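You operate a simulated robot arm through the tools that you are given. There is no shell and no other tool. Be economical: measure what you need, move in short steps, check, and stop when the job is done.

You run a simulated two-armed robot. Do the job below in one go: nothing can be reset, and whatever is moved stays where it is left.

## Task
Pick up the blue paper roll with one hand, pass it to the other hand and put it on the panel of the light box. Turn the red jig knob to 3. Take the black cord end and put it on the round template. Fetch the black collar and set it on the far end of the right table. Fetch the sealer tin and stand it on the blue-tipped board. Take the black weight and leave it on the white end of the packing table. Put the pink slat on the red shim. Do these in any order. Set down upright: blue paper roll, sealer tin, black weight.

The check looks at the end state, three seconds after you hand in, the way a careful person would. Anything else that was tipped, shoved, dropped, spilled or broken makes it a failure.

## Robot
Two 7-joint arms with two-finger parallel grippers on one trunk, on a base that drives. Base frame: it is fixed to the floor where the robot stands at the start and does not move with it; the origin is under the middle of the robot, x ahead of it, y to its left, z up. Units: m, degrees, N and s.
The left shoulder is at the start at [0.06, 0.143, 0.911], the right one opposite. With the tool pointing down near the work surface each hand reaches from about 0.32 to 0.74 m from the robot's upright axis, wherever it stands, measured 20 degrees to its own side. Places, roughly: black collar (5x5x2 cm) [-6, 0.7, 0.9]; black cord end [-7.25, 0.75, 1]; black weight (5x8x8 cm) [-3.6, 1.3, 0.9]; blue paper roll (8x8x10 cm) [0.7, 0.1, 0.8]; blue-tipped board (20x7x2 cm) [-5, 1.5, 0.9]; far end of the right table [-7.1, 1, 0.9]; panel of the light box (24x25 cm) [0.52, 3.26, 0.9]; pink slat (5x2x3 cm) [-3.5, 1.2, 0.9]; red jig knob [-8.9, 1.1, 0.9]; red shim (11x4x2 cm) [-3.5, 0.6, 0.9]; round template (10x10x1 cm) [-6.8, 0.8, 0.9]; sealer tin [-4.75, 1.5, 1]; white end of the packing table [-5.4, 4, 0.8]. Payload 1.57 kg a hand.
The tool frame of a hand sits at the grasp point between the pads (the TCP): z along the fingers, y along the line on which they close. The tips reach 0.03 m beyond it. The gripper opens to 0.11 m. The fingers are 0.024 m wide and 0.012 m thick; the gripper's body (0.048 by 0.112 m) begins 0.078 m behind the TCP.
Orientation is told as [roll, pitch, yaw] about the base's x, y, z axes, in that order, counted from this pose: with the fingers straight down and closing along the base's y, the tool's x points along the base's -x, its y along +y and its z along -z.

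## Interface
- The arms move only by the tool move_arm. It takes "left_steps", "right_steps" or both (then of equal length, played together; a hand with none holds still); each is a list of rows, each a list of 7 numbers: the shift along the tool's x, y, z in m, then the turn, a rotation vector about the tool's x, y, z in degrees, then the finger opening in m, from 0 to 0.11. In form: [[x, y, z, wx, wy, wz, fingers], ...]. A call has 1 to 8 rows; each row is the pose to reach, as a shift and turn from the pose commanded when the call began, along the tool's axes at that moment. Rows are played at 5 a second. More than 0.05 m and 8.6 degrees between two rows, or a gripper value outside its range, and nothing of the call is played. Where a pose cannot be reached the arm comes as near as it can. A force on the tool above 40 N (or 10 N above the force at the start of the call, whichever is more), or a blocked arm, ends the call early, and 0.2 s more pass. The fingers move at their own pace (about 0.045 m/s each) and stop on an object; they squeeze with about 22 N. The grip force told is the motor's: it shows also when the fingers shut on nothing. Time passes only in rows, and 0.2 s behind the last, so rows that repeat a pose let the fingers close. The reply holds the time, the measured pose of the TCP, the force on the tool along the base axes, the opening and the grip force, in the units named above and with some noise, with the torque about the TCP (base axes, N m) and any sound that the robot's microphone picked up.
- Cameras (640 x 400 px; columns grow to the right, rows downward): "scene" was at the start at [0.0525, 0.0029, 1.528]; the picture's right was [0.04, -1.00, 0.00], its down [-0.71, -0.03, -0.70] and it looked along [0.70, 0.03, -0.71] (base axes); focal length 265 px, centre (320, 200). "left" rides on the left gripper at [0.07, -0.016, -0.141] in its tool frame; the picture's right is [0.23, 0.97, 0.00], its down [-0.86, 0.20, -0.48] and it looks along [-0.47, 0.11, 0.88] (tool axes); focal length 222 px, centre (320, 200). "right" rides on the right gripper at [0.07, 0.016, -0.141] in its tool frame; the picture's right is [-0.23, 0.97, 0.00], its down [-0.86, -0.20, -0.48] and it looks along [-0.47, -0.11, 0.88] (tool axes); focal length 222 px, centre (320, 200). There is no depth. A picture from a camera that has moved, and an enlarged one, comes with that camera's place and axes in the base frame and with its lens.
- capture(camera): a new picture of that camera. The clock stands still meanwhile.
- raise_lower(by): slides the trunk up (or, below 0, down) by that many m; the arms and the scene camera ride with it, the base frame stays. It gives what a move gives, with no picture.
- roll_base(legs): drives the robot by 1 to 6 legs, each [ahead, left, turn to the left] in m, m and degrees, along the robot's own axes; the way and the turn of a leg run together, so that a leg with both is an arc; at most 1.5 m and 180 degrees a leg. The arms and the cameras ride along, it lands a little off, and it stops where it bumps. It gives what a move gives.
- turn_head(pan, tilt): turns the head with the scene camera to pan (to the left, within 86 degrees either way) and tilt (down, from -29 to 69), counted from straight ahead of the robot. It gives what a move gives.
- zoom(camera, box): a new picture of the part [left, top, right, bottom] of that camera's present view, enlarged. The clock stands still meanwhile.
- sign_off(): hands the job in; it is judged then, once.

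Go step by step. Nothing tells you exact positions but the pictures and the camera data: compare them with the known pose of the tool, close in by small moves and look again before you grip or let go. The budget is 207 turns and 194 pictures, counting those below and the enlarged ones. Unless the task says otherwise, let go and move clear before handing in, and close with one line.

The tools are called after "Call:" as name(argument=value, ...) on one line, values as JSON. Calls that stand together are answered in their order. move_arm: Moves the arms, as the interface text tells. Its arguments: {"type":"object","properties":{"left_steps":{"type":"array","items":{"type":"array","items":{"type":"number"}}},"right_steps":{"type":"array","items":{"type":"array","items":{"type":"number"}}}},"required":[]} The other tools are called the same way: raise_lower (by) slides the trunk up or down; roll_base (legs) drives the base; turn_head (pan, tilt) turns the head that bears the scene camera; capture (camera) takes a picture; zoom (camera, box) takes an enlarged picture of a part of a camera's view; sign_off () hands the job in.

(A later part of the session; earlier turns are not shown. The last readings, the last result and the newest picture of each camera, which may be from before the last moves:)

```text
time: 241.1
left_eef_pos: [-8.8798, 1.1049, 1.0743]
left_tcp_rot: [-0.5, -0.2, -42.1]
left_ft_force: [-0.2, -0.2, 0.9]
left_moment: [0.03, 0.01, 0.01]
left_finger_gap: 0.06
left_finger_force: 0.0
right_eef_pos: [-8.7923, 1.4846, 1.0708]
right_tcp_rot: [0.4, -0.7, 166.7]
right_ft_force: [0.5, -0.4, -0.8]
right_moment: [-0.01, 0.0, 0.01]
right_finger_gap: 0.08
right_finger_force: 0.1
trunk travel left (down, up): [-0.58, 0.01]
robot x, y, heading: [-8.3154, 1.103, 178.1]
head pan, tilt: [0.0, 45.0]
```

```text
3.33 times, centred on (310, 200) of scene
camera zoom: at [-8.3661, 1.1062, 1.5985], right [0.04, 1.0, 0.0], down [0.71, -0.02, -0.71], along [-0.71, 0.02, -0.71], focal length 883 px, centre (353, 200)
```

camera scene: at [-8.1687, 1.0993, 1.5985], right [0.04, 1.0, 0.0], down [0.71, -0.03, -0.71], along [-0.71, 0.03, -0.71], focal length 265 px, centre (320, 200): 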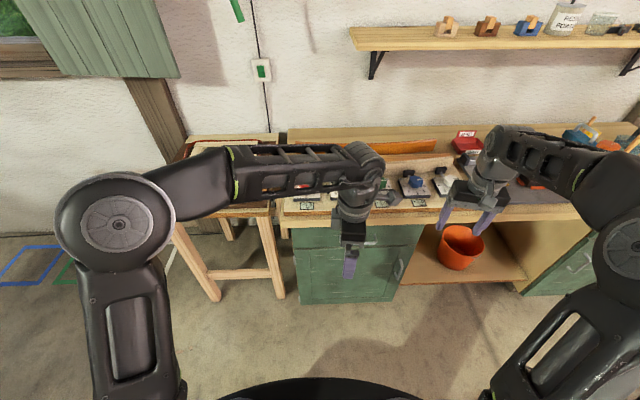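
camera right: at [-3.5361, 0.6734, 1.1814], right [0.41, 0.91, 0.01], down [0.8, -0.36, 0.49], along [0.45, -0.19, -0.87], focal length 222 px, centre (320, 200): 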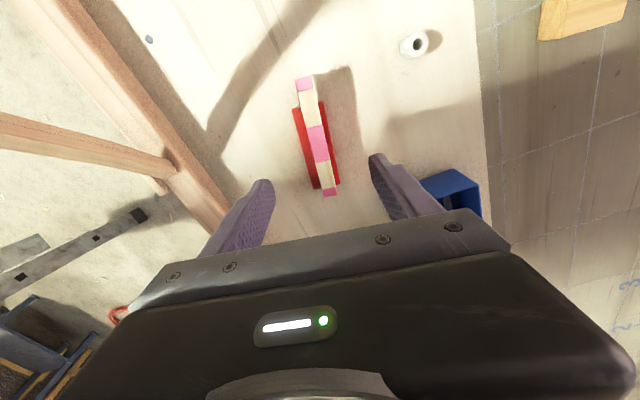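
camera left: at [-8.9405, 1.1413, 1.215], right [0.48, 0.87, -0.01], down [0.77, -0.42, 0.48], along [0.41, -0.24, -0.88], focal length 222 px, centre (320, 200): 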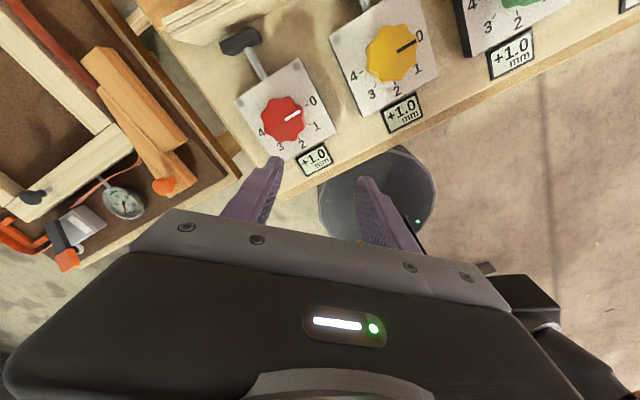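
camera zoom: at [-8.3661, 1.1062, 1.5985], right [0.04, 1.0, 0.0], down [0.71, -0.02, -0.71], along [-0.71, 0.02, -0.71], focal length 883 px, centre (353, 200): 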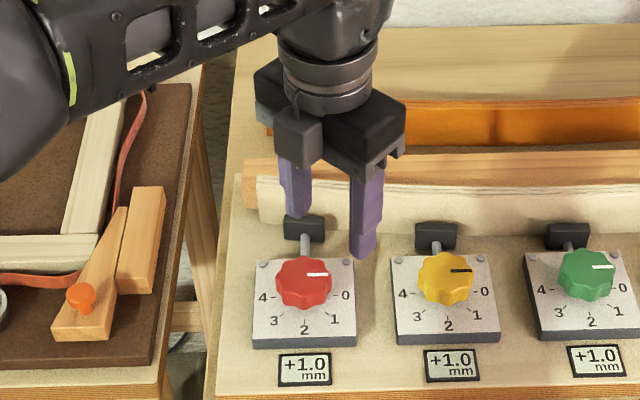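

Red knob is at about (-8.925, 1.076), top z ≈ 0.928. Moving over it and partly down.

Call:
move_arm(left_steps=[[0.007, -0.026, 0, 0, 0, 0, 0.08], [0.014, -0.052, 0.02, 0, 0, 0, 0.08], [0.014, -0.052, 0.06, 0, 0, 0, 0.08], [0.014, -0.052, 0.095, 0, 0, 0, 0.08], [0.014, -0.052, 0.095, 0, 0, 0, 0.08]])

Call:
capture(camera="left")

Call:
zoom(camera="scene", box=[260, 170, 360, 250])

```text
time: 242.3
left_eef_pos: [-8.9262, 1.0753, 0.9803]
left_tcp_rot: [-0.6, -0.1, -42.2]
left_ft_force: [1.2, -0.5, 1.1]
left_moment: [0.02, 0.01, 0.0]
left_finger_gap: 0.0799
left_finger_force: 0.0
right_eef_pos: [-8.7929, 1.4849, 1.0704]
right_tcp_rot: [0.4, -0.7, 166.7]
right_ft_force: [0.0, 0.8, -0.4]
right_moment: [0.01, -0.04, 0.0]
right_finger_gap: 0.08
right_finger_force: 0.0
trunk travel left (down, up): [-0.58, 0.01]
robot x, y, heading: [-8.3153, 1.1025, 177.8]
head pan, tilt: [0.0, 45.0]
```

```text
79 pictures are left
camera left: at [-8.9871, 1.1111, 1.1198], right [0.49, 0.87, -0.01], down [0.77, -0.42, 0.48], along [0.41, -0.24, -0.88], focal length 222 px, centre (320, 200)
```

left: 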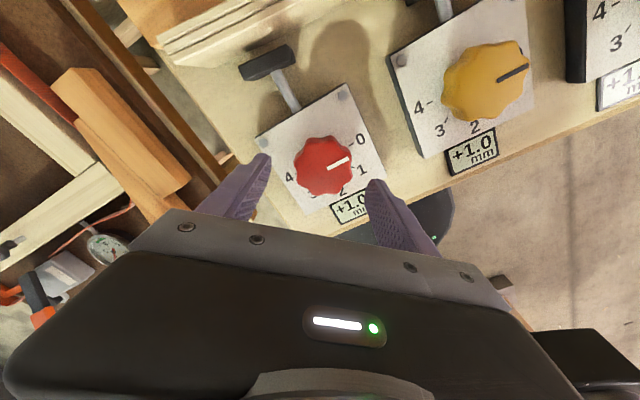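

```text
5.00 times, centred on (310, 210) of scene
camera zoom: at [-8.366, 1.1065, 1.5985], right [0.04, 1.0, 0.0], down [0.71, -0.03, -0.71], along [-0.71, 0.02, -0.71], focal length 1324 px, centre (370, 150)
```

zoom: 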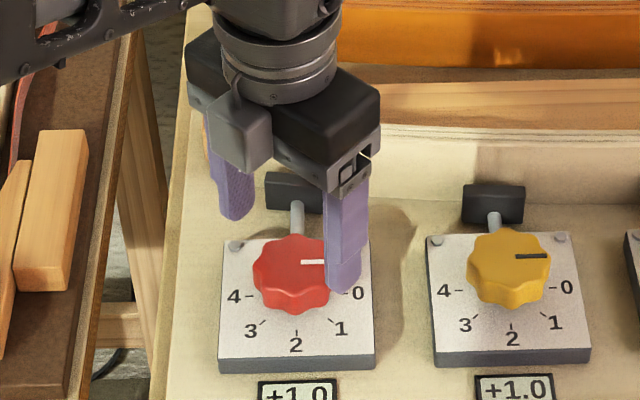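

Call:
move_arm(left_steps=[[0.003, 0.001, 0.015, 0, 0, 0, 0.08], [0.003, 0.001, 0.03, 0, 0, 0, 0.08], [0.003, 0.001, 0.038, 0, 0, 0, 0.08], [0.003, 0.001, 0.038, 0, 0, 0, 0.08]])

Call:
zoom(camera="scene", box=[260, 170, 360, 250])

Call:
zoom(camera="left", box=[200, 60, 440, 240])

```text
time: 243.3
left_eef_pos: [-8.9283, 1.0794, 0.9415]
left_tcp_rot: [-0.5, -0.2, -42.2]
left_ft_force: [-1.0, 1.1, 0.8]
left_moment: [-0.03, -0.05, 0.02]
left_finger_gap: 0.0799
left_finger_force: 0.0
right_eef_pos: [-8.7929, 1.4837, 1.0714]
right_tcp_rot: [0.4, -0.6, 166.6]
right_ft_force: [-0.1, 0.5, -0.3]
right_moment: [0.02, 0.01, 0.03]
right_finger_gap: 0.0799
right_finger_force: 0.0
trunk travel left (down, up): [-0.58, 0.01]
robot x, y, heading: [-8.3142, 1.1082, 178.0]
head pan, tilt: [0.0, 45.0]
```

```text
5.00 times, centred on (310, 210) of scene
camera zoom: at [-8.3664, 1.1063, 1.5985], right [0.04, 1.0, 0.0], down [0.71, -0.02, -0.71], along [-0.71, 0.02, -0.71], focal length 1324 px, centre (370, 150)
```

zoom: 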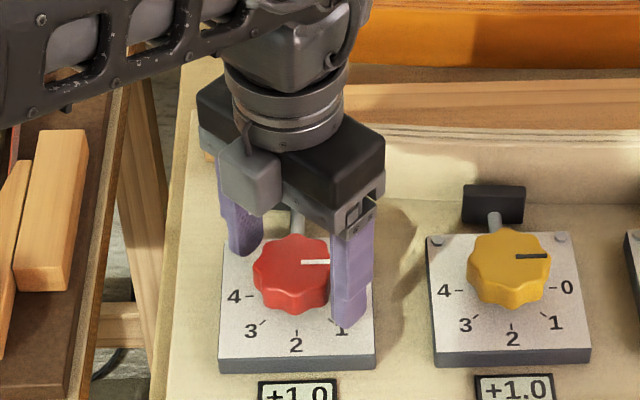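

```text
2.22 times, centred on (320, 150) of left
camera zoom: at [-8.989, 1.1142, 1.0818], right [0.49, 0.87, -0.01], down [0.77, -0.42, 0.48], along [0.41, -0.24, -0.88], focal length 494 px, centre (320, 311)
```

zoom: 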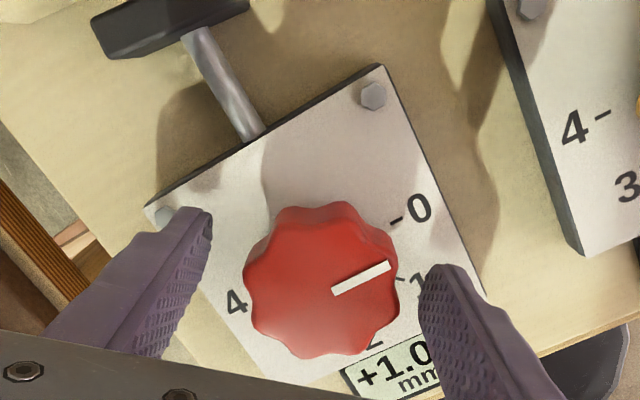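

Call:
move_arm(left_steps=[[0, 0, 0.004, 0, 0, 0, 0.08], [0, 0, 0.004, 0, 0, 0, 0.06], [0, 0, 0.004, 0, 0, 0, 0.04], [0, 0, 0.004, 0, 0, 0, 0.04], [0, 0, 0.004, 0, 0, 0, 0.04]])

Call:
zoom(camera="left", box=[200, 60, 440, 240])

```text
time: 244.5
left_eef_pos: [-8.9269, 1.0793, 0.9384]
left_tcp_rot: [-0.6, -0.2, -42.4]
left_ft_force: [5.6, 5.1, -2.1]
left_moment: [0.29, -0.12, -0.06]
left_finger_gap: 0.0511
left_finger_force: 33.7
right_eef_pos: [-8.7921, 1.4858, 1.0717]
right_tcp_rot: [0.5, -0.7, 166.7]
right_ft_force: [0.2, -0.8, 0.6]
right_moment: [0.0, -0.01, -0.01]
right_finger_gap: 0.0799
right_finger_force: 0.1
trunk travel left (down, up): [-0.58, 0.01]
robot x, y, heading: [-8.3168, 1.103, 178.0]
head pan, tilt: [0.0, 45.0]
```

```text
2.22 times, centred on (320, 150) of left
camera zoom: at [-8.988, 1.1153, 1.078], right [0.49, 0.87, -0.01], down [0.77, -0.42, 0.48], along [0.41, -0.24, -0.88], focal length 494 px, centre (320, 311)
```

zoom: 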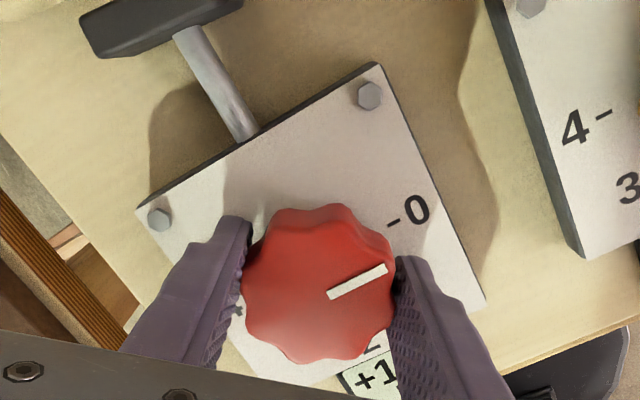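

Gripped. Turning clockwise, first half.

Call:
move_arm(left_steps=[[0, 0.001, 0, 0, 0, 8.4, 0.04], [0, 0.001, 0, 0, 0, 16.8, 0.04], [0, 0.001, 0, 0, 0, 25.2, 0.04], [0, 0.001, 0, 0, 0, 33.6, 0.04], [0, 0.001, 0, 0, 0, 42, 0.04], [0, 0.001, 0, 0, 0, 50.4, 0.04], [0, 0.001, 0, 0, 0, 58.8, 0.04], [0, 0.001, 0, 0, 0, 67.2, 0.04]])

Call:
zoom(camera="left", box=[200, 60, 440, 240])

```text
time: 246.3
left_eef_pos: [-8.9244, 1.0813, 0.9379]
left_tcp_rot: [0.1, -0.5, -109.5]
left_ft_force: [18.8, 9.1, -8.8]
left_moment: [0.15, -0.27, 0.05]
left_finger_gap: 0.051
left_finger_force: 44.8
right_eef_pos: [-8.7925, 1.4854, 1.0714]
right_tcp_rot: [0.4, -0.8, 166.7]
right_ft_force: [-0.4, -0.1, -0.6]
right_moment: [-0.03, 0.0, -0.04]
right_finger_gap: 0.0801
right_finger_force: 0.1
trunk travel left (down, up): [-0.58, 0.01]
robot x, y, heading: [-8.3153, 1.1053, 177.8]
head pan, tilt: [0.0, 45.0]
```

```text
2.22 times, centred on (320, 150) of left
camera zoom: at [-8.9151, 1.1523, 1.0777], right [0.99, -0.11, 0.0], down [-0.1, -0.87, 0.49], along [-0.06, -0.48, -0.87], focal length 494 px, centre (320, 311)
```

zoom: 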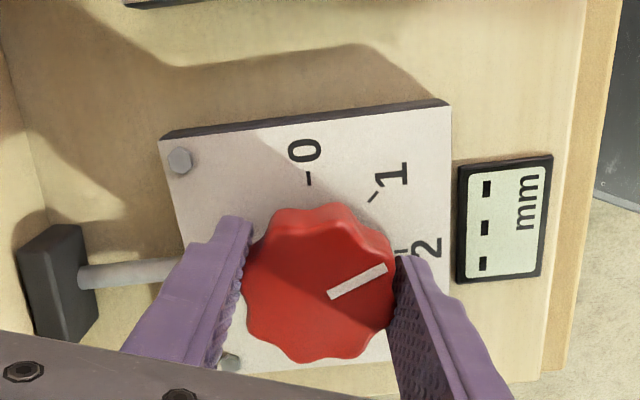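

Call:
move_arm(left_steps=[[0.001, 0.002, 0, 0, 0, 8.4, 0.04], [0.001, 0.002, 0, 0, 0, 16.8, 0.04], [0.001, 0.002, 0, 0, 0, 25.2, 0.04], [0.001, 0.002, 0, 0, 0, 33.6, 0.04], [0.001, 0.002, 0, 0, 0, 42, 0.04], [0.001, 0.002, 0, 0, 0, 50.4, 0.04], [0.001, 0.002, 0, 0, 0, 58.8, 0.04], [0.001, 0.002, 0, 0, 0, 67.2, 0.04]])

Call:
zoom(camera="left", box=[200, 60, 440, 240])

Call:
zoom(camera="scene", box=[260, 170, 360, 250])

```text
time: 248.1
left_eef_pos: [-8.9238, 1.0773, 0.9385]
left_tcp_rot: [0.6, -0.3, -176.8]
left_ft_force: [23.6, -4.5, -10.0]
left_moment: [-0.02, -0.24, -0.02]
left_finger_gap: 0.051
left_finger_force: 45.1
right_eef_pos: [-8.7937, 1.483, 1.0727]
right_tcp_rot: [0.5, -0.7, 166.8]
right_ft_force: [-0.3, 0.2, -0.1]
right_moment: [0.01, -0.02, 0.01]
right_finger_gap: 0.0801
right_finger_force: 0.2
trunk travel left (down, up): [-0.58, 0.01]
robot x, y, heading: [-8.31, 1.1067, 177.8]
head pan, tilt: [0.0, 45.0]
```

```text
2.22 times, centred on (320, 150) of left
camera zoom: at [-8.853, 1.0995, 1.0782], right [0.28, -0.96, 0.01], down [-0.84, -0.24, 0.48], along [-0.46, -0.14, -0.87], focal length 494 px, centre (320, 311)
```

zoom: 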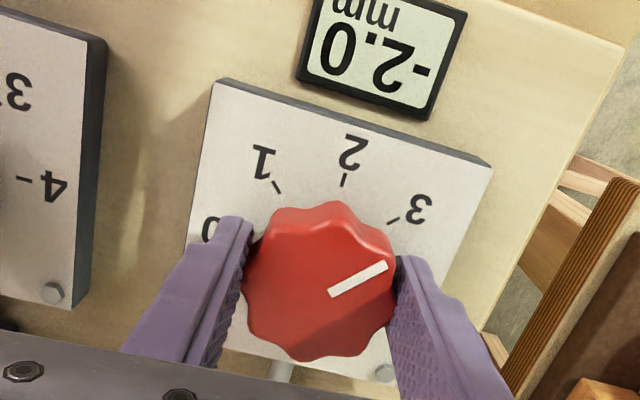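

```text
5.00 times, centred on (310, 210) of scene
camera zoom: at [-8.3641, 1.1056, 1.5985], right [0.03, 1.0, 0.0], down [0.71, -0.02, -0.71], along [-0.71, 0.02, -0.71], focal length 1324 px, centre (370, 150)
```

zoom: 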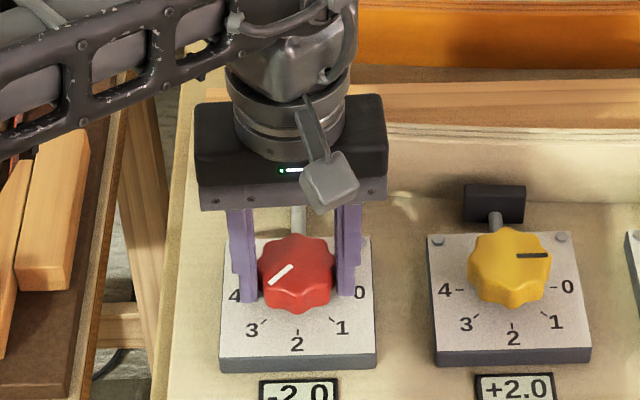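

The mark now points at 3. Open, rise, and verify.

Call:
move_arm(left_steps=[[0, 0, 0, 0, 0, 0, 0.05], [0, 0, 0, 0, 0, 0, 0.07], [0, 0, 0, 0, 0, 0, 0.08], [0, 0, -0.03, 0, 0, 0, 0.08], [0, 0, -0.07, 0, 0, 0, 0.08], [0, 0, -0.11, 0, 0, 0, 0.08], [0.04, 0, -0.13, 0, 0, 0, 0.08], [0.08, 0, -0.13, 0, 0, 0, 0.08]])

Call:
zoom(camera="scene", box=[260, 170, 420, 270])

```text
time: 249.9
left_eef_pos: [-8.8434, 1.0855, 1.0671]
left_tcp_rot: [0.5, -0.4, -176.5]
left_ft_force: [0.4, -0.2, 0.9]
left_moment: [-0.02, 0.03, 0.01]
left_finger_gap: 0.0802
left_finger_force: 0.1
right_eef_pos: [-8.7928, 1.4847, 1.071]
right_tcp_rot: [0.6, -0.6, 166.7]
right_ft_force: [1.1, 0.7, -0.5]
right_moment: [0.0, 0.03, -0.02]
right_finger_gap: 0.08
right_finger_force: 0.1
trunk travel left (down, up): [-0.58, 0.01]
robot x, y, heading: [-8.3134, 1.1019, 177.9]
head pan, tilt: [0.0, 45.0]
```

```text
4.00 times, centred on (340, 220) of scene
camera zoom: at [-8.3656, 1.1066, 1.5985], right [0.04, 1.0, 0.0], down [0.71, -0.03, -0.71], along [-0.71, 0.02, -0.71], focal length 1059 px, centre (240, 120)
```

zoom: 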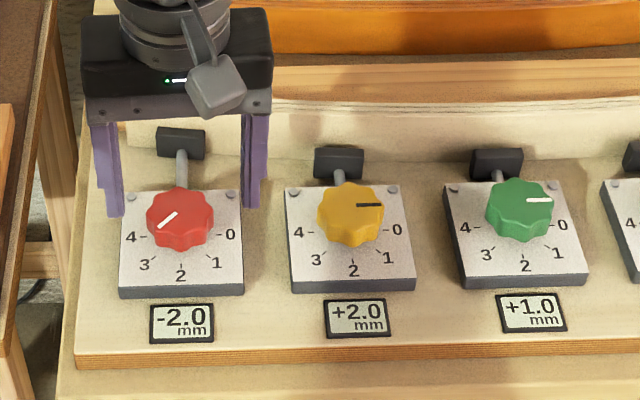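

Knob is on 3 and stable. Now I drive around the table's end to its back side.

Call:
roll_base(legs=[[-0.27, 0, 0], [0, 0, 92], [0.85, 0, 0], [0, 0, 90]])

Call:
turn_head(pan=0, tilt=35)

Call:
capture(camera="scene")

```text
time: 263.5
left_eef_pos: [-7.5566, 0.2757, 1.0665]
left_tcp_rot: [0.5, -0.3, 2.8]
left_ft_force: [-0.1, 0.4, 0.1]
left_moment: [-0.01, 0.04, -0.03]
left_finger_gap: 0.08
left_finger_force: 0.1
right_eef_pos: [-7.6131, -0.1232, 1.0708]
right_tcp_rot: [0.4, -0.6, -13.8]
right_ft_force: [0.5, -0.3, 0.4]
right_moment: [0.01, 0.0, -0.01]
right_finger_gap: 0.0801
right_finger_force: 0.0
trunk travel left (down, up): [-0.58, 0.01]
robot x, y, heading: [-8.0847, 0.2619, -2.5]
head pan, tilt: [0.0, 45.0]
```

```text
time: 264.2
left_eef_pos: [-7.5563, 0.2761, 1.0672]
left_tcp_rot: [0.5, -0.3, 2.8]
left_ft_force: [-0.3, -0.7, -0.2]
left_moment: [0.0, 0.0, 0.02]
left_finger_gap: 0.08
left_finger_force: 0.0
right_eef_pos: [-7.6112, -0.1221, 1.0714]
right_tcp_rot: [0.4, -0.6, -13.8]
right_ft_force: [-0.1, 0.7, -0.5]
right_moment: [-0.01, -0.06, 0.01]
right_finger_gap: 0.0799
right_finger_force: 0.1
trunk travel left (down, up): [-0.58, 0.01]
robot x, y, heading: [-8.0883, 0.2601, -2.6]
head pan, tilt: [0.0, 35.0]
```

```text
70 pictures are left
camera scene: at [-8.0255, 0.2572, 1.6132], right [-0.04, -1.0, 0.0], down [-0.57, 0.03, -0.82], along [0.82, -0.04, -0.57], focal length 265 px, centre (320, 200)
```

scene: 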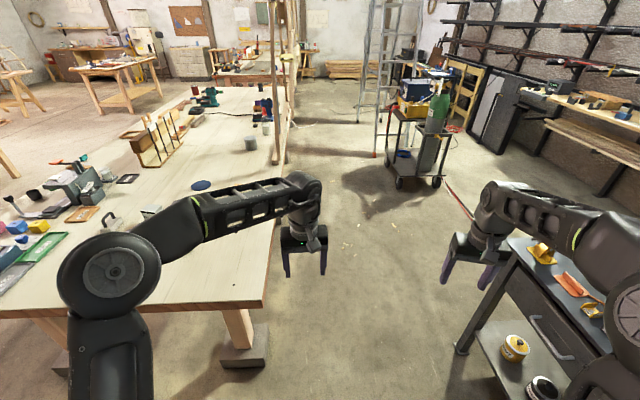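

The corridor behind the table is clear. I'll go to about (-7.2, 0.05) and face the table.

Call:
roll_base(legs=[[0, -0.2, 2.5], [0.85, 0, 0], [0, 0, 90]])

Call:
turn_head(pan=0, tilt=42)

Call:
capture(camera="scene")

```text
time: 273.7
left_eef_pos: [-7.2847, 0.5877, 1.0679]
left_tcp_rot: [0.4, -0.4, 95.3]
left_ft_force: [-0.3, 0.6, 0.5]
left_moment: [-0.04, 0.0, -0.01]
left_finger_gap: 0.0798
left_finger_force: 0.1
right_eef_pos: [-6.8828, 0.5502, 1.0709]
right_tcp_rot: [0.4, -0.5, 78.7]
right_ft_force: [-0.3, -0.9, 0.3]
right_moment: [0.01, -0.03, -0.01]
right_finger_gap: 0.08
right_finger_force: 0.0
trunk travel left (down, up): [-0.58, 0.01]
robot x, y, heading: [-7.247, 0.0583, 90.0]
head pan, tilt: [0.0, 35.0]
```

```text
time: 274.4
left_eef_pos: [-7.2839, 0.5879, 1.0665]
left_tcp_rot: [0.5, -0.2, 95.3]
left_ft_force: [0.8, -0.1, -1.0]
left_moment: [-0.01, 0.02, -0.03]
left_finger_gap: 0.08
left_finger_force: 0.0
right_eef_pos: [-6.8836, 0.5497, 1.0719]
right_tcp_rot: [0.3, -0.7, 78.6]
right_ft_force: [0.3, 0.3, 0.1]
right_moment: [0.0, 0.03, 0.0]
right_finger_gap: 0.08
right_finger_force: 0.1
trunk travel left (down, up): [-0.58, 0.01]
robot x, y, heading: [-7.2446, 0.0581, 90.0]
head pan, tilt: [0.0, 42.0]
```

```text
69 pictures are left
camera scene: at [-7.2446, 0.1137, 1.6028], right [1.0, 0.0, 0.0], down [0.0, -0.67, -0.74], along [0.0, 0.74, -0.67], focal length 265 px, centre (320, 200)
```

scene: 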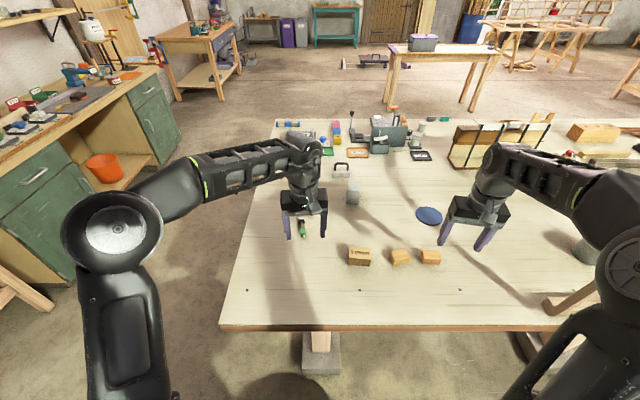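

Call:
zoom(camera="scene", box=[250, 120, 460, 270])

Call:
capture(camera="left")

```text
2.67 times, centred on (355, 195) of scene
camera zoom: at [-7.2446, 0.1137, 1.6028], right [1.0, 0.0, 0.0], down [0.0, -0.67, -0.74], along [0.0, 0.74, -0.67], focal length 706 px, centre (227, 213)
```

zoom: 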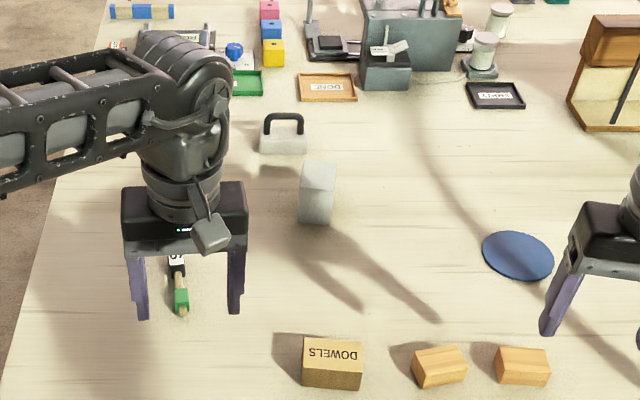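

```text
67 pictures are left
camera left: at [-7.2596, 0.5189, 1.2064], right [-0.95, -0.32, 0.01], down [-0.27, 0.83, 0.48], along [-0.16, 0.46, -0.87], focal length 222 px, centre (320, 200)
```

left: 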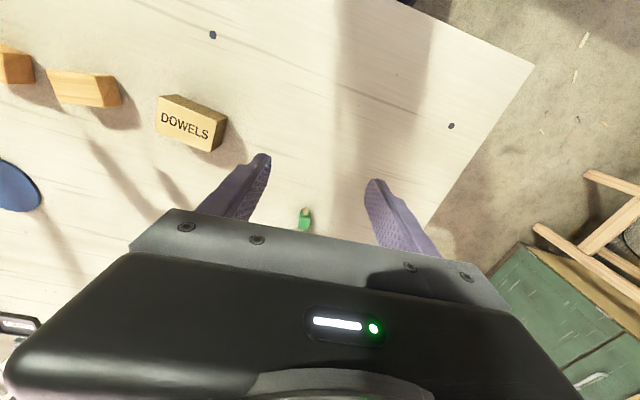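

Call:
move_arm(left_steps=[[0.02, 0.04, 0, 0, 0, 0, 0.08], [0.04, 0.08, 0, 0, 0, 0, 0.08], [0.06, 0.12, 0, 0, 0, 0, 0.08], [0.08, 0.16, 0, 0, 0, 0, 0.08], [0.08, 0.2, 0, 0, 0, 0, 0.08]])

Call:
zoom(camera="scene", box=[220, 120, 400, 270])

```text
time: 275.6
left_eef_pos: [-7.475, 0.4878, 1.0685]
left_tcp_rot: [0.4, -0.3, 95.2]
left_ft_force: [-0.7, 0.2, 0.3]
left_moment: [-0.01, -0.02, -0.02]
left_finger_gap: 0.08
left_finger_force: 0.0
right_eef_pos: [-6.8838, 0.5504, 1.0708]
right_tcp_rot: [0.4, -0.7, 78.6]
right_ft_force: [-0.7, 0.4, -0.5]
right_moment: [-0.01, -0.01, 0.0]
right_finger_gap: 0.08
right_finger_force: 0.1
trunk travel left (down, up): [-0.58, 0.01]
robot x, y, heading: [-7.2476, 0.0575, 89.7]
head pan, tilt: [0.0, 42.0]
```

```text
2.67 times, centred on (310, 195) of scene
camera zoom: at [-7.2454, 0.1137, 1.6028], right [1.0, 0.0, 0.0], down [0.0, -0.67, -0.74], along [0.0, 0.74, -0.67], focal length 706 px, centre (347, 213)
```

zoom: 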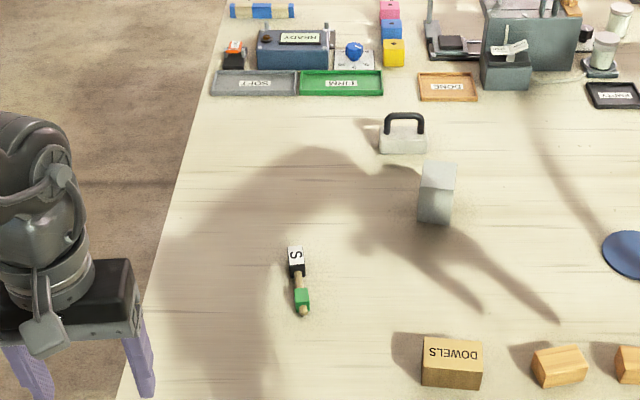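

The cord is the short piece with a black end ("S") at about (-7.316, 0.79) and a green end nearer. I'll drive 10 cm closer and bring the left hand over the black end.

Call:
roll_base(legs=[[0.1, 0, 0]])

Call:
move_arm(left_steps=[[-0.04, -0.025, 0, 0, 0, 0, 0.07], [-0.08, -0.05, 0, 0, 0, 0, 0.06], [-0.12, -0.08, 0, 0, 0, 0, 0.06], [-0.16, -0.11, 0.01, 0, 0, 0, 0.06], [-0.19, -0.145, 0.02, 0, 0, 0, 0.06], [-0.19, -0.145, 0.02, 0, 0, 0, 0.06]])

Call:
capture(camera="left")

```text
time: 276.7
left_eef_pos: [-7.4748, 0.589, 1.0667]
left_tcp_rot: [0.5, -0.2, 95.2]
left_ft_force: [0.1, 0.8, 0.7]
left_moment: [-0.02, -0.05, 0.0]
left_finger_gap: 0.08
left_finger_force: 0.0
right_eef_pos: [-6.8834, 0.6503, 1.0713]
right_tcp_rot: [0.3, -0.6, 78.7]
right_ft_force: [-0.1, -0.2, 0.2]
right_moment: [-0.07, 0.0, -0.01]
right_finger_gap: 0.0802
right_finger_force: 0.1
trunk travel left (down, up): [-0.58, 0.01]
robot x, y, heading: [-7.2453, 0.1607, 90.0]
head pan, tilt: [0.0, 42.0]
```

```text
refused: row 4 steps farther than a row can; nothing moved
```

```text
65 pictures are left
camera left: at [-7.4499, 0.5209, 1.2068], right [-0.95, -0.32, 0.01], down [-0.27, 0.83, 0.48], along [-0.16, 0.46, -0.88], focal length 222 px, centre (320, 200)
```

left: 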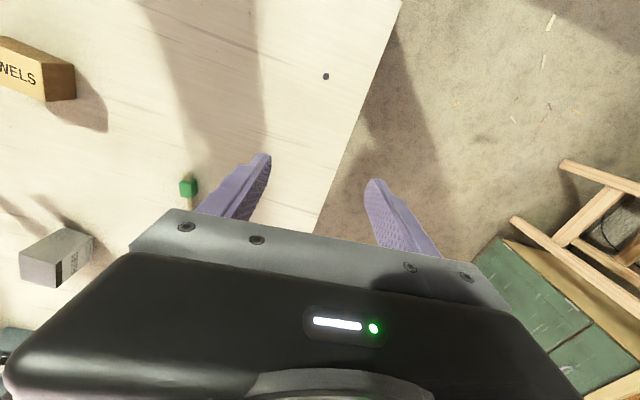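

Call:
move_arm(left_steps=[[-0.031, -0.0295, 0, 0, 0, 0, 0.06], [-0.062, -0.059, 0, 0, 0, 0, 0.06], [-0.093, -0.0885, 0, 0, 0, 0, 0.06], [-0.124, -0.118, 0, 0, 0, 0, 0.06], [-0.155, -0.1475, 0.01, 0, 0, 0, 0.06], [-0.186, -0.177, 0.02, 0, 0, 0, 0.06], [-0.186, -0.177, 0.05, 0, 0, 0, 0.06]])

Call:
capture(camera="left")

Call:
zoom(camera="scene", box=[260, 170, 360, 260])

```text
time: 278.3
left_eef_pos: [-7.3187, 0.7881, 1.0178]
left_tcp_rot: [0.4, -0.3, 95.4]
left_ft_force: [-0.3, 0.1, -0.6]
left_moment: [-0.03, -0.01, 0.0]
left_finger_gap: 0.06
left_finger_force: 0.2
right_eef_pos: [-6.8849, 0.6502, 1.0714]
right_tcp_rot: [0.5, -0.6, 78.7]
right_ft_force: [-0.6, 0.8, -0.2]
right_moment: [-0.02, -0.06, 0.0]
right_finger_gap: 0.0799
right_finger_force: 0.0
trunk travel left (down, up): [-0.58, 0.01]
robot x, y, heading: [-7.2436, 0.1595, 89.9]
head pan, tilt: [0.0, 42.0]
```

```text
64 pictures are left
camera left: at [-7.2936, 0.72, 1.157], right [-0.95, -0.32, 0.01], down [-0.27, 0.83, 0.48], along [-0.16, 0.46, -0.88], focal length 222 px, centre (320, 200)
```

left: 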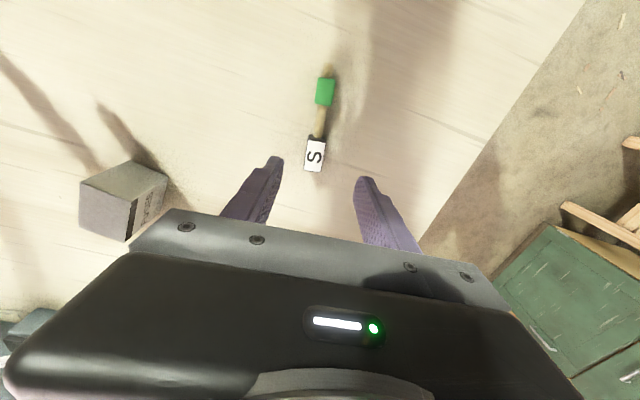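

```text
4.44 times, centred on (310, 215) of scene
camera zoom: at [-7.2465, 0.2139, 1.6028], right [1.0, 0.0, 0.0], down [0.0, -0.67, -0.74], along [0.0, 0.74, -0.67], focal length 1177 px, centre (364, 133)
```

zoom: 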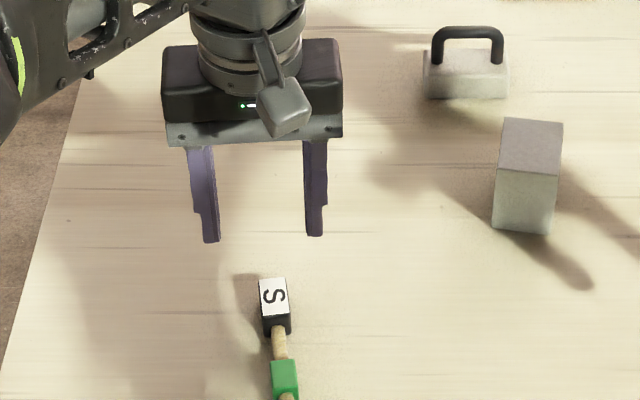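

Black end's top is at (-7.3155, 0.797, 0.907). Descend and grip it.

Call:
move_arm(left_steps=[[-0.009, -0.004, 0.03, 0, 0, 0, 0.06], [-0.009, -0.004, 0.06, 0, 0, 0, 0.06], [-0.009, -0.004, 0.09, 0, 0, 0, 0.06], [-0.009, -0.004, 0.1, 0, 0, 0, 0.06], [-0.009, -0.004, 0.1, 0, 0, 0, 0.04], [-0.009, -0.004, 0.1, 0, 0, 0, 0.01], [-0.009, -0.004, 0.1, 0, 0, 0, 0.01], [-0.009, -0.004, 0.1, 0, 0, 0, 0.01]])

Call:
zoom(camera="left", box=[220, 60, 440, 240])

```text
time: 280.1
left_eef_pos: [-7.314, 0.7992, 0.9199]
left_tcp_rot: [0.5, -0.4, 95.2]
left_ft_force: [-0.3, 0.8, 0.0]
left_moment: [0.0, -0.01, 0.01]
left_finger_gap: 0.0209
left_finger_force: 21.5
right_eef_pos: [-6.8834, 0.6503, 1.0725]
right_tcp_rot: [0.4, -0.6, 78.7]
right_ft_force: [-0.8, -0.2, -0.1]
right_moment: [0.01, -0.01, -0.03]
right_finger_gap: 0.0802
right_finger_force: 0.0
trunk travel left (down, up): [-0.58, 0.01]
robot x, y, heading: [-7.2463, 0.1618, 90.0]
head pan, tilt: [0.0, 42.0]
```

```text
2.22 times, centred on (330, 150) of left
camera zoom: at [-7.29, 0.7306, 1.0591], right [-0.95, -0.32, 0.01], down [-0.27, 0.83, 0.48], along [-0.16, 0.46, -0.87], focal length 494 px, centre (298, 311)
```

zoom: 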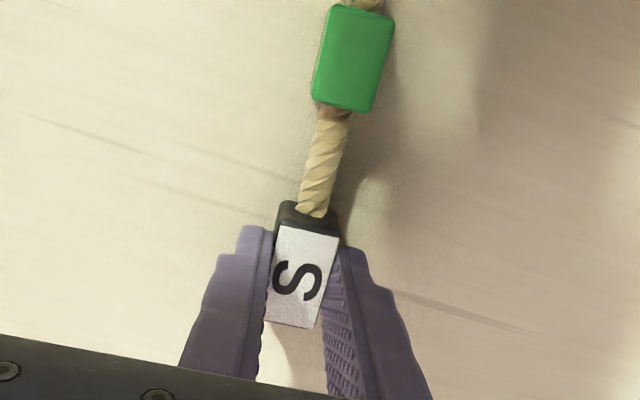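

Reaching the template from here suits the right hand better (a wooden bow blocks moving further right), so I'll leave the cord in place and switch hands.

Call:
move_arm(left_steps=[[0, 0, 0, 0, 0, 0, 0.03], [0, 0, 0, 0, 0, 0, 0.05], [0, 0, -0.04, 0, 0, 0, 0.05], [0, 0, -0.08, 0, 0, 0, 0.05], [0, 0.03, -0.11, 0, 0, 0, 0.05], [0.02, 0.07, -0.12, 0, 0, 0, 0.05], [0.05, 0.11, -0.12, 0, 0, 0, 0.05], [0.08, 0.15, -0.12, 0, 0, 0, 0.05]])

Call:
move_arm(left_steps=[[0.03, 0.03, 0, 0, 0, 0, 0.05], [0.06, 0.06, 0, 0, 0, 0, 0.05], [0.09, 0.09, 0, 0, 0, 0, 0.05], [0.12, 0.1, 0, 0, 0, 0, 0.05], [0.12, 0.1, 0, 0, 0, 0, 0.05], [0.12, 0.1, 0, 0, 0, 0, 0.05], [0.12, 0.1, 0, 0, 0, 0, 0.05], [0.12, 0.1, 0, 0, 0, 0, 0.05]], right_steps=[[0, 0.04, 0, 0, 0, 0, 0.08], [0, 0.08, 0, 0, 0, 0, 0.07], [0, 0.12, 0, 0, 0, -3, 0.06], [0, 0.16, 0, 0, 0, -6, 0.06], [0, 0.2, 0, 0, 0, -9, 0.06], [-0.01, 0.24, 0, 0, 0, -12, 0.06], [-0.02, 0.28, 0, 0, 0, -15, 0.06], [-0.03, 0.32, 0, 0, 0, -18, 0.06]])

Call:
capture(camera="right")

```text
time: 281.9
left_eef_pos: [-7.4551, 0.7064, 1.0388]
left_tcp_rot: [0.5, -0.3, 95.3]
left_ft_force: [-0.3, -0.9, 0.5]
left_moment: [0.02, 0.0, -0.01]
left_finger_gap: 0.05
left_finger_force: 0.0
right_eef_pos: [-6.8838, 0.6478, 1.0711]
right_tcp_rot: [0.4, -0.7, 78.7]
right_ft_force: [-1.0, -0.6, 0.0]
right_moment: [0.0, -0.02, -0.03]
right_finger_gap: 0.08
right_finger_force: 0.1
trunk travel left (down, up): [-0.58, 0.01]
robot x, y, heading: [-7.2474, 0.1652, 90.0]
head pan, tilt: [0.0, 42.0]
```

```text
time: 283.7
left_eef_pos: [-7.543, 0.5758, 1.0395]
left_tcp_rot: [0.4, -0.3, 95.2]
left_ft_force: [-0.4, 0.5, -0.1]
left_moment: [-0.02, 0.01, -0.02]
left_finger_gap: 0.0501
left_finger_force: 0.2
right_eef_pos: [-7.1942, 0.7423, 1.073]
right_tcp_rot: [0.3, -0.7, 96.7]
right_ft_force: [-1.2, -0.3, 0.2]
right_moment: [0.04, -0.02, 0.01]
right_finger_gap: 0.06
right_finger_force: 0.1
trunk travel left (down, up): [-0.58, 0.01]
robot x, y, heading: [-7.2449, 0.1601, 89.8]
head pan, tilt: [0.0, 42.0]
```

```text
61 pictures are left
camera right: at [-7.2014, 0.6702, 1.214], right [-0.99, 0.11, 0.01], down [0.1, 0.87, 0.49], along [0.05, 0.49, -0.87], focal length 222 px, centre (320, 200)
```

right: 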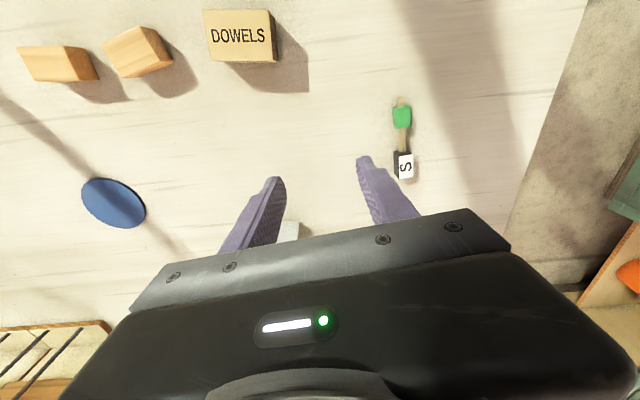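

Call:
move_arm(right_steps=[[-0.02, 0.035, 0.01, 0, 0, 0, 0.06], [-0.04, 0.07, 0.03, 0, 0, 0, 0.06], [-0.0705, 0.1, 0.05, 0, 0, 0, 0.06], [-0.0705, 0.1115, 0.08, 0, 0, 0, 0.06], [-0.0705, 0.1115, 0.09, 0, 0, 0, 0.06]])

Call:
capture(camera="right")

```text
time: 284.9
left_eef_pos: [-7.5441, 0.5753, 1.0387]
left_tcp_rot: [0.5, -0.4, 95.3]
left_ft_force: [-0.8, -0.3, 0.2]
left_moment: [0.05, 0.01, 0.0]
left_finger_gap: 0.0499
left_finger_force: 0.1
right_eef_pos: [-7.2958, 0.7892, 1.0112]
right_tcp_rot: [0.2, -0.9, 96.7]
right_ft_force: [1.1, -0.7, -0.7]
right_moment: [0.03, 0.01, -0.03]
right_finger_gap: 0.0597
right_finger_force: 0.1
right hand out of reach, approached as far as the arm can: row 3, 4, 5
trunk travel left (down, up): [-0.58, 0.01]
robot x, y, heading: [-7.2461, 0.1615, 90.1]
head pan, tilt: [0.0, 42.0]
```

```text
60 pictures are left
camera right: at [-7.3022, 0.7166, 1.1519], right [-0.99, 0.11, 0.01], down [0.1, 0.86, 0.49], along [0.05, 0.49, -0.87], focal length 222 px, centre (320, 200)
```

right: 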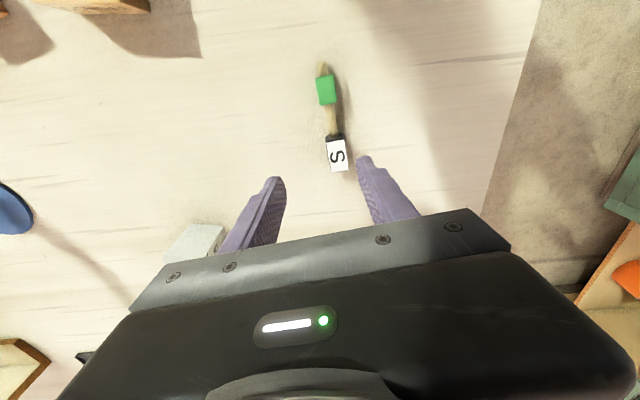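

Call:
roll_base(legs=[[0.02, 0.06, 0]])

Call:
capture(camera="right")

```text
time: 285.9
left_eef_pos: [-7.605, 0.5957, 1.0376]
left_tcp_rot: [0.3, -0.3, 95.4]
left_ft_force: [-0.8, 0.4, -0.2]
left_moment: [0.02, -0.01, -0.02]
left_finger_gap: 0.0502
left_finger_force: 0.0
right_eef_pos: [-7.3572, 0.8101, 1.0096]
right_tcp_rot: [0.2, -1.0, 96.8]
right_ft_force: [-0.5, -0.1, 0.1]
right_moment: [0.01, -0.04, 0.0]
right_finger_gap: 0.0601
right_finger_force: 0.1
trunk travel left (down, up): [-0.58, 0.01]
robot x, y, heading: [-7.3077, 0.1805, 90.2]
head pan, tilt: [0.0, 42.0]
```

```text
59 pictures are left
camera right: at [-7.3645, 0.7377, 1.1513], right [-0.99, 0.11, 0.01], down [0.1, 0.87, 0.49], along [0.05, 0.49, -0.87], focal length 222 px, centre (320, 200)
```

right: 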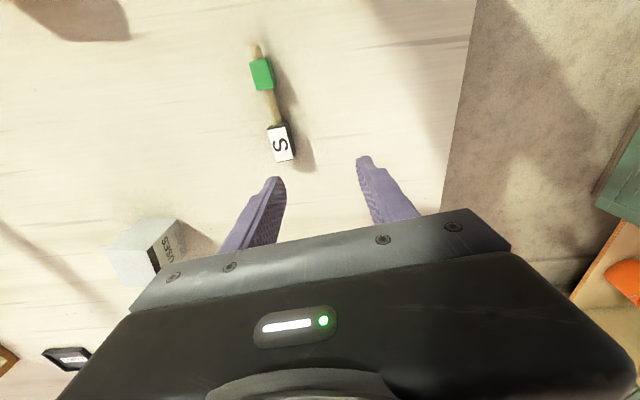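

Call:
move_arm(right_steps=[[0.008, -0.02, 0, 0, 0.8, 0, 0.06], [0.016, -0.041, 0, 0, 0.8, -2, 0.06], [0.016, -0.041, 0.02, 0, 0.8, -2, 0.06], [0.016, -0.041, 0.02, 0, 0.8, -2, 0.06]])

Call:
capture(camera="right")

```text
time: 286.9
left_eef_pos: [-7.6048, 0.5954, 1.038]
left_tcp_rot: [0.5, -0.3, 95.4]
left_ft_force: [-0.8, -1.3, 0.4]
left_moment: [0.0, 0.03, -0.01]
left_finger_gap: 0.0504
left_finger_force: 0.0
right_eef_pos: [-7.3128, 0.7986, 0.9908]
right_tcp_rot: [0.3, -0.2, 98.8]
right_ft_force: [0.4, 1.0, 0.2]
right_moment: [0.01, 0.02, 0.03]
right_finger_gap: 0.0598
right_finger_force: 0.1
trunk travel left (down, up): [-0.58, 0.01]
robot x, y, heading: [-7.3084, 0.1831, 89.7]
head pan, tilt: [0.0, 42.0]
```

```text
58 pictures are left
camera right: at [-7.3182, 0.7275, 1.1326], right [-1.0, 0.08, 0.01], down [0.07, 0.87, 0.48], along [0.03, 0.48, -0.88], focal length 222 px, centre (320, 200)
```

right: 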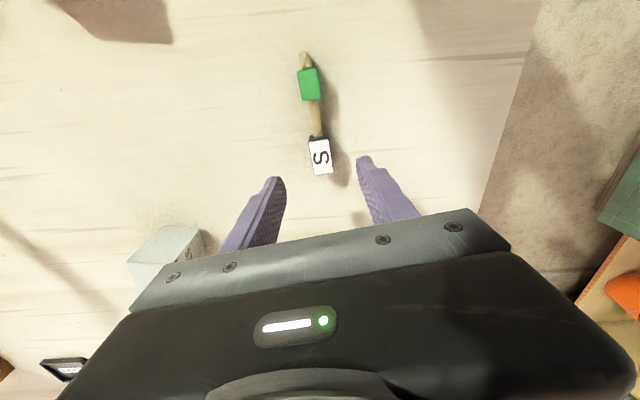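

Aligned. Descend and grip.

Call:
move_arm(right_steps=[[0, 0.001, 0.03, 0, 0, 0, 0.06], [0, 0.001, 0.06, 0, 0, 0, 0.06], [0, 0.001, 0.072, 0, 0, 0, 0.06], [0, 0.001, 0.072, 0, 0, 0, 0.04], [0, 0.001, 0.072, 0, 0, 0, 0.01], [0, 0.001, 0.072, 0, 0, 0, 0.01], [0, 0.001, 0.072, 0, 0, 0, 0.01]])

Call:
move_arm(right_steps=[[0, 0, -0.03, 0, 0, 0, 0.01], [0.01, 0, -0.06, 0, 0, 0, 0.01], [0.03, 0, -0.09, 0, 0, 0, 0.01], [0.05, 0, -0.11, 0, 0, 0, 0.01]])

Call:
capture(camera="right")

Call:
capture(camera="scene")

```text
time: 288.5
left_eef_pos: [-7.6038, 0.5967, 1.0385]
left_tcp_rot: [0.5, -0.3, 95.4]
left_ft_force: [-0.4, 0.6, -0.3]
left_moment: [-0.04, 0.02, -0.01]
left_finger_gap: 0.0501
left_finger_force: 0.1
right_eef_pos: [-7.3148, 0.7991, 0.9187]
right_tcp_rot: [0.3, -0.2, 98.6]
right_ft_force: [-0.2, 0.2, -0.3]
right_moment: [0.0, 0.01, 0.0]
right_finger_gap: 0.0212
right_finger_force: 22.0
trunk travel left (down, up): [-0.58, 0.01]
robot x, y, heading: [-7.307, 0.1791, 90.1]
head pan, tilt: [0.0, 42.0]
```

```text
time: 289.5
left_eef_pos: [-7.6045, 0.5953, 1.0395]
left_tcp_rot: [0.5, -0.2, 95.3]
left_ft_force: [0.4, -0.5, -0.3]
left_moment: [0.01, 0.02, 0.02]
left_finger_gap: 0.05
left_finger_force: 0.1
right_eef_pos: [-7.3051, 0.7507, 1.0265]
right_tcp_rot: [0.3, -0.2, 98.7]
right_ft_force: [-0.1, -0.2, -0.8]
right_moment: [0.03, -0.02, 0.02]
right_finger_gap: 0.0213
right_finger_force: 21.5
trunk travel left (down, up): [-0.58, 0.01]
robot x, y, heading: [-7.3072, 0.1788, 90.0]
head pan, tilt: [0.0, 42.0]
```

```text
57 pictures are left
camera right: at [-7.3105, 0.6791, 1.1693], right [-1.0, 0.08, 0.01], down [0.07, 0.87, 0.48], along [0.03, 0.48, -0.88], focal length 222 px, centre (320, 200)
```

right: 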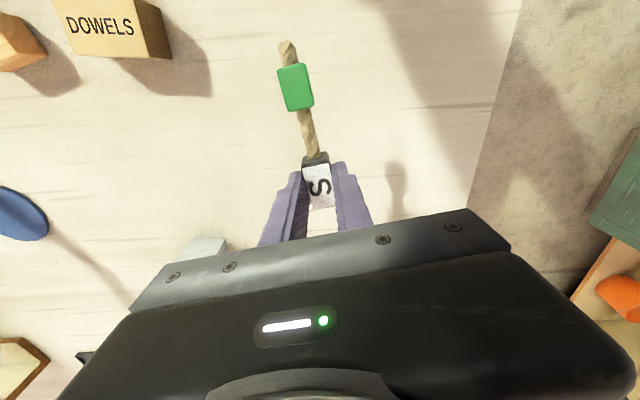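

```text
56 pictures are left
camera scene: at [-7.3051, 0.2334, 1.6028], right [1.0, 0.0, 0.0], down [0.0, -0.67, -0.74], along [0.0, 0.74, -0.67], focal length 265 px, centre (320, 200)
```

scene: 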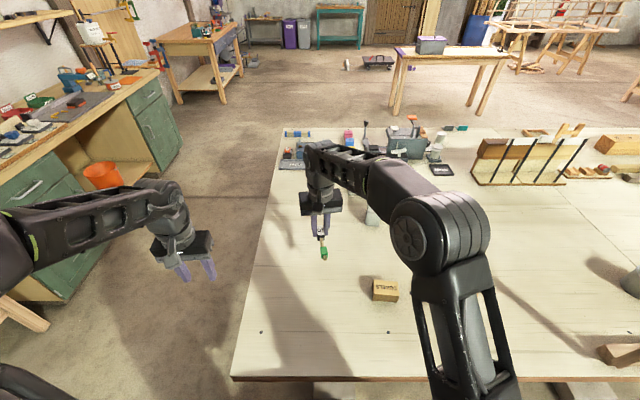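

Cord lifted. Strafe a little right, then carry it to the template.

Call:
roll_base(legs=[[0, -0.13, 0]])

Call:
move_arm(right_steps=[[0.006, -0.042, 0, 0, 0, 0, 0.01], [0.012, -0.084, 0, 0, 0, 0, 0.01], [0.016, -0.126, 0, 0, 0, 0, 0.01], [0.02, -0.168, 0, 0, 0, 0, 0.01], [0.01, -0.21, 0, 0, 0, 0, 0.01], [0.0, -0.25, 0, 0, 0, 0, 0.01]])

Call:
capture(camera="scene")

Call:
capture(camera="right")

```text
time: 290.8
left_eef_pos: [-7.4729, 0.5966, 1.0388]
left_tcp_rot: [0.5, -0.3, 95.4]
left_ft_force: [0.4, -1.0, 0.6]
left_moment: [-0.01, 0.02, 0.0]
left_finger_gap: 0.05
left_finger_force: 0.0
right_eef_pos: [-7.1747, 0.75, 1.0275]
right_tcp_rot: [0.2, -0.2, 98.8]
right_ft_force: [0.3, -0.2, -0.1]
right_moment: [0.01, 0.04, -0.01]
right_finger_gap: 0.021
right_finger_force: 21.8
trunk travel left (down, up): [-0.58, 0.01]
robot x, y, heading: [-7.1736, 0.1818, 90.1]
head pan, tilt: [0.0, 42.0]
```

```text
time: 292.2
left_eef_pos: [-7.473, 0.5962, 1.0381]
left_tcp_rot: [0.5, -0.4, 95.4]
left_ft_force: [0.2, 1.1, -0.2]
left_moment: [0.01, -0.02, 0.01]
left_finger_gap: 0.0501
left_finger_force: 0.0
right_eef_pos: [-6.9279, 0.7908, 1.0259]
right_tcp_rot: [0.3, -0.2, 98.7]
right_ft_force: [0.2, 0.3, -0.6]
right_moment: [0.01, 0.01, -0.02]
right_finger_gap: 0.021
right_finger_force: 22.2
trunk travel left (down, up): [-0.58, 0.01]
robot x, y, heading: [-7.1758, 0.1819, 90.1]
head pan, tilt: [0.0, 42.0]
```

```text
55 pictures are left
camera scene: at [-7.174, 0.2343, 1.6028], right [1.0, 0.0, 0.0], down [0.0, -0.67, -0.74], along [0.0, 0.74, -0.67], focal length 265 px, centre (320, 200)
```

scene: 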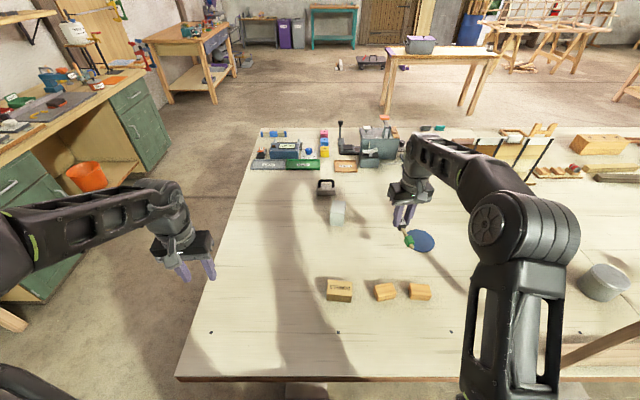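

```text
54 pictures are left
camera right: at [-6.9326, 0.7197, 1.1677], right [-1.0, 0.08, 0.01], down [0.07, 0.87, 0.48], along [0.03, 0.48, -0.88], focal length 222 px, centre (320, 200)
```

right: 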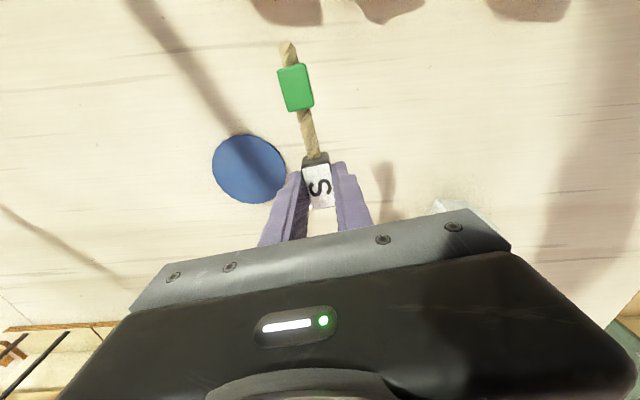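

Call:
move_arm(right_steps=[[-0.007, -0.033, 0, 0, 0, 0, 0.01], [-0.013, -0.066, 0.01, 0, 0, 0, 0.01], [-0.019, -0.098, 0.03, 0, 0, 0, 0.01], [-0.019, -0.098, 0.06, 0, 0, 0, 0.01], [-0.019, -0.098, 0.08, 0, 0, 0, 0.01], [-0.019, -0.098, 0.08, 0, 0, 0, 0.01]])

Call:
capture(camera="right")

Call:
zoom(camera="scene", box=[360, 190, 480, 280])

```text
time: 293.6
left_eef_pos: [-7.4747, 0.5954, 1.0386]
left_tcp_rot: [0.6, -0.3, 95.4]
left_ft_force: [-0.3, -0.5, 0.6]
left_moment: [0.02, 0.01, -0.01]
left_finger_gap: 0.05
left_finger_force: 0.0
right_eef_pos: [-6.8351, 0.8214, 0.946]
right_tcp_rot: [0.2, -0.3, 98.7]
right_ft_force: [0.6, 1.1, 0.0]
right_moment: [-0.02, -0.02, 0.05]
right_finger_gap: 0.0208
right_finger_force: 22.2
trunk travel left (down, up): [-0.58, 0.01]
robot x, y, heading: [-7.1766, 0.1797, 90.0]
head pan, tilt: [0.0, 42.0]
```

```text
53 pictures are left
camera right: at [-6.8397, 0.7513, 1.0876], right [-1.0, 0.08, 0.0], down [0.07, 0.87, 0.48], along [0.03, 0.48, -0.88], focal length 222 px, centre (320, 200)
```

right: 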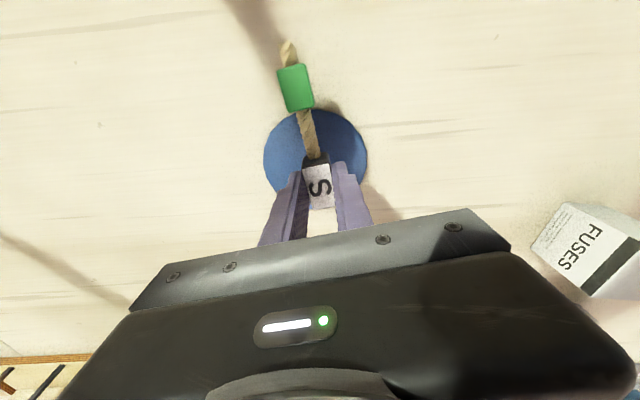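

```text
4.44 times, centred on (420, 235) of scene
camera zoom: at [-7.1753, 0.2337, 1.6028], right [1.0, 0.0, 0.0], down [0.0, -0.67, -0.74], along [0.0, 0.74, -0.67], focal length 1177 px, centre (-124, 44)
```

zoom: 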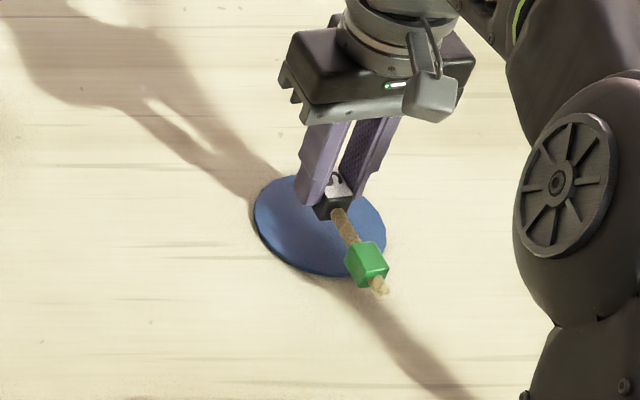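

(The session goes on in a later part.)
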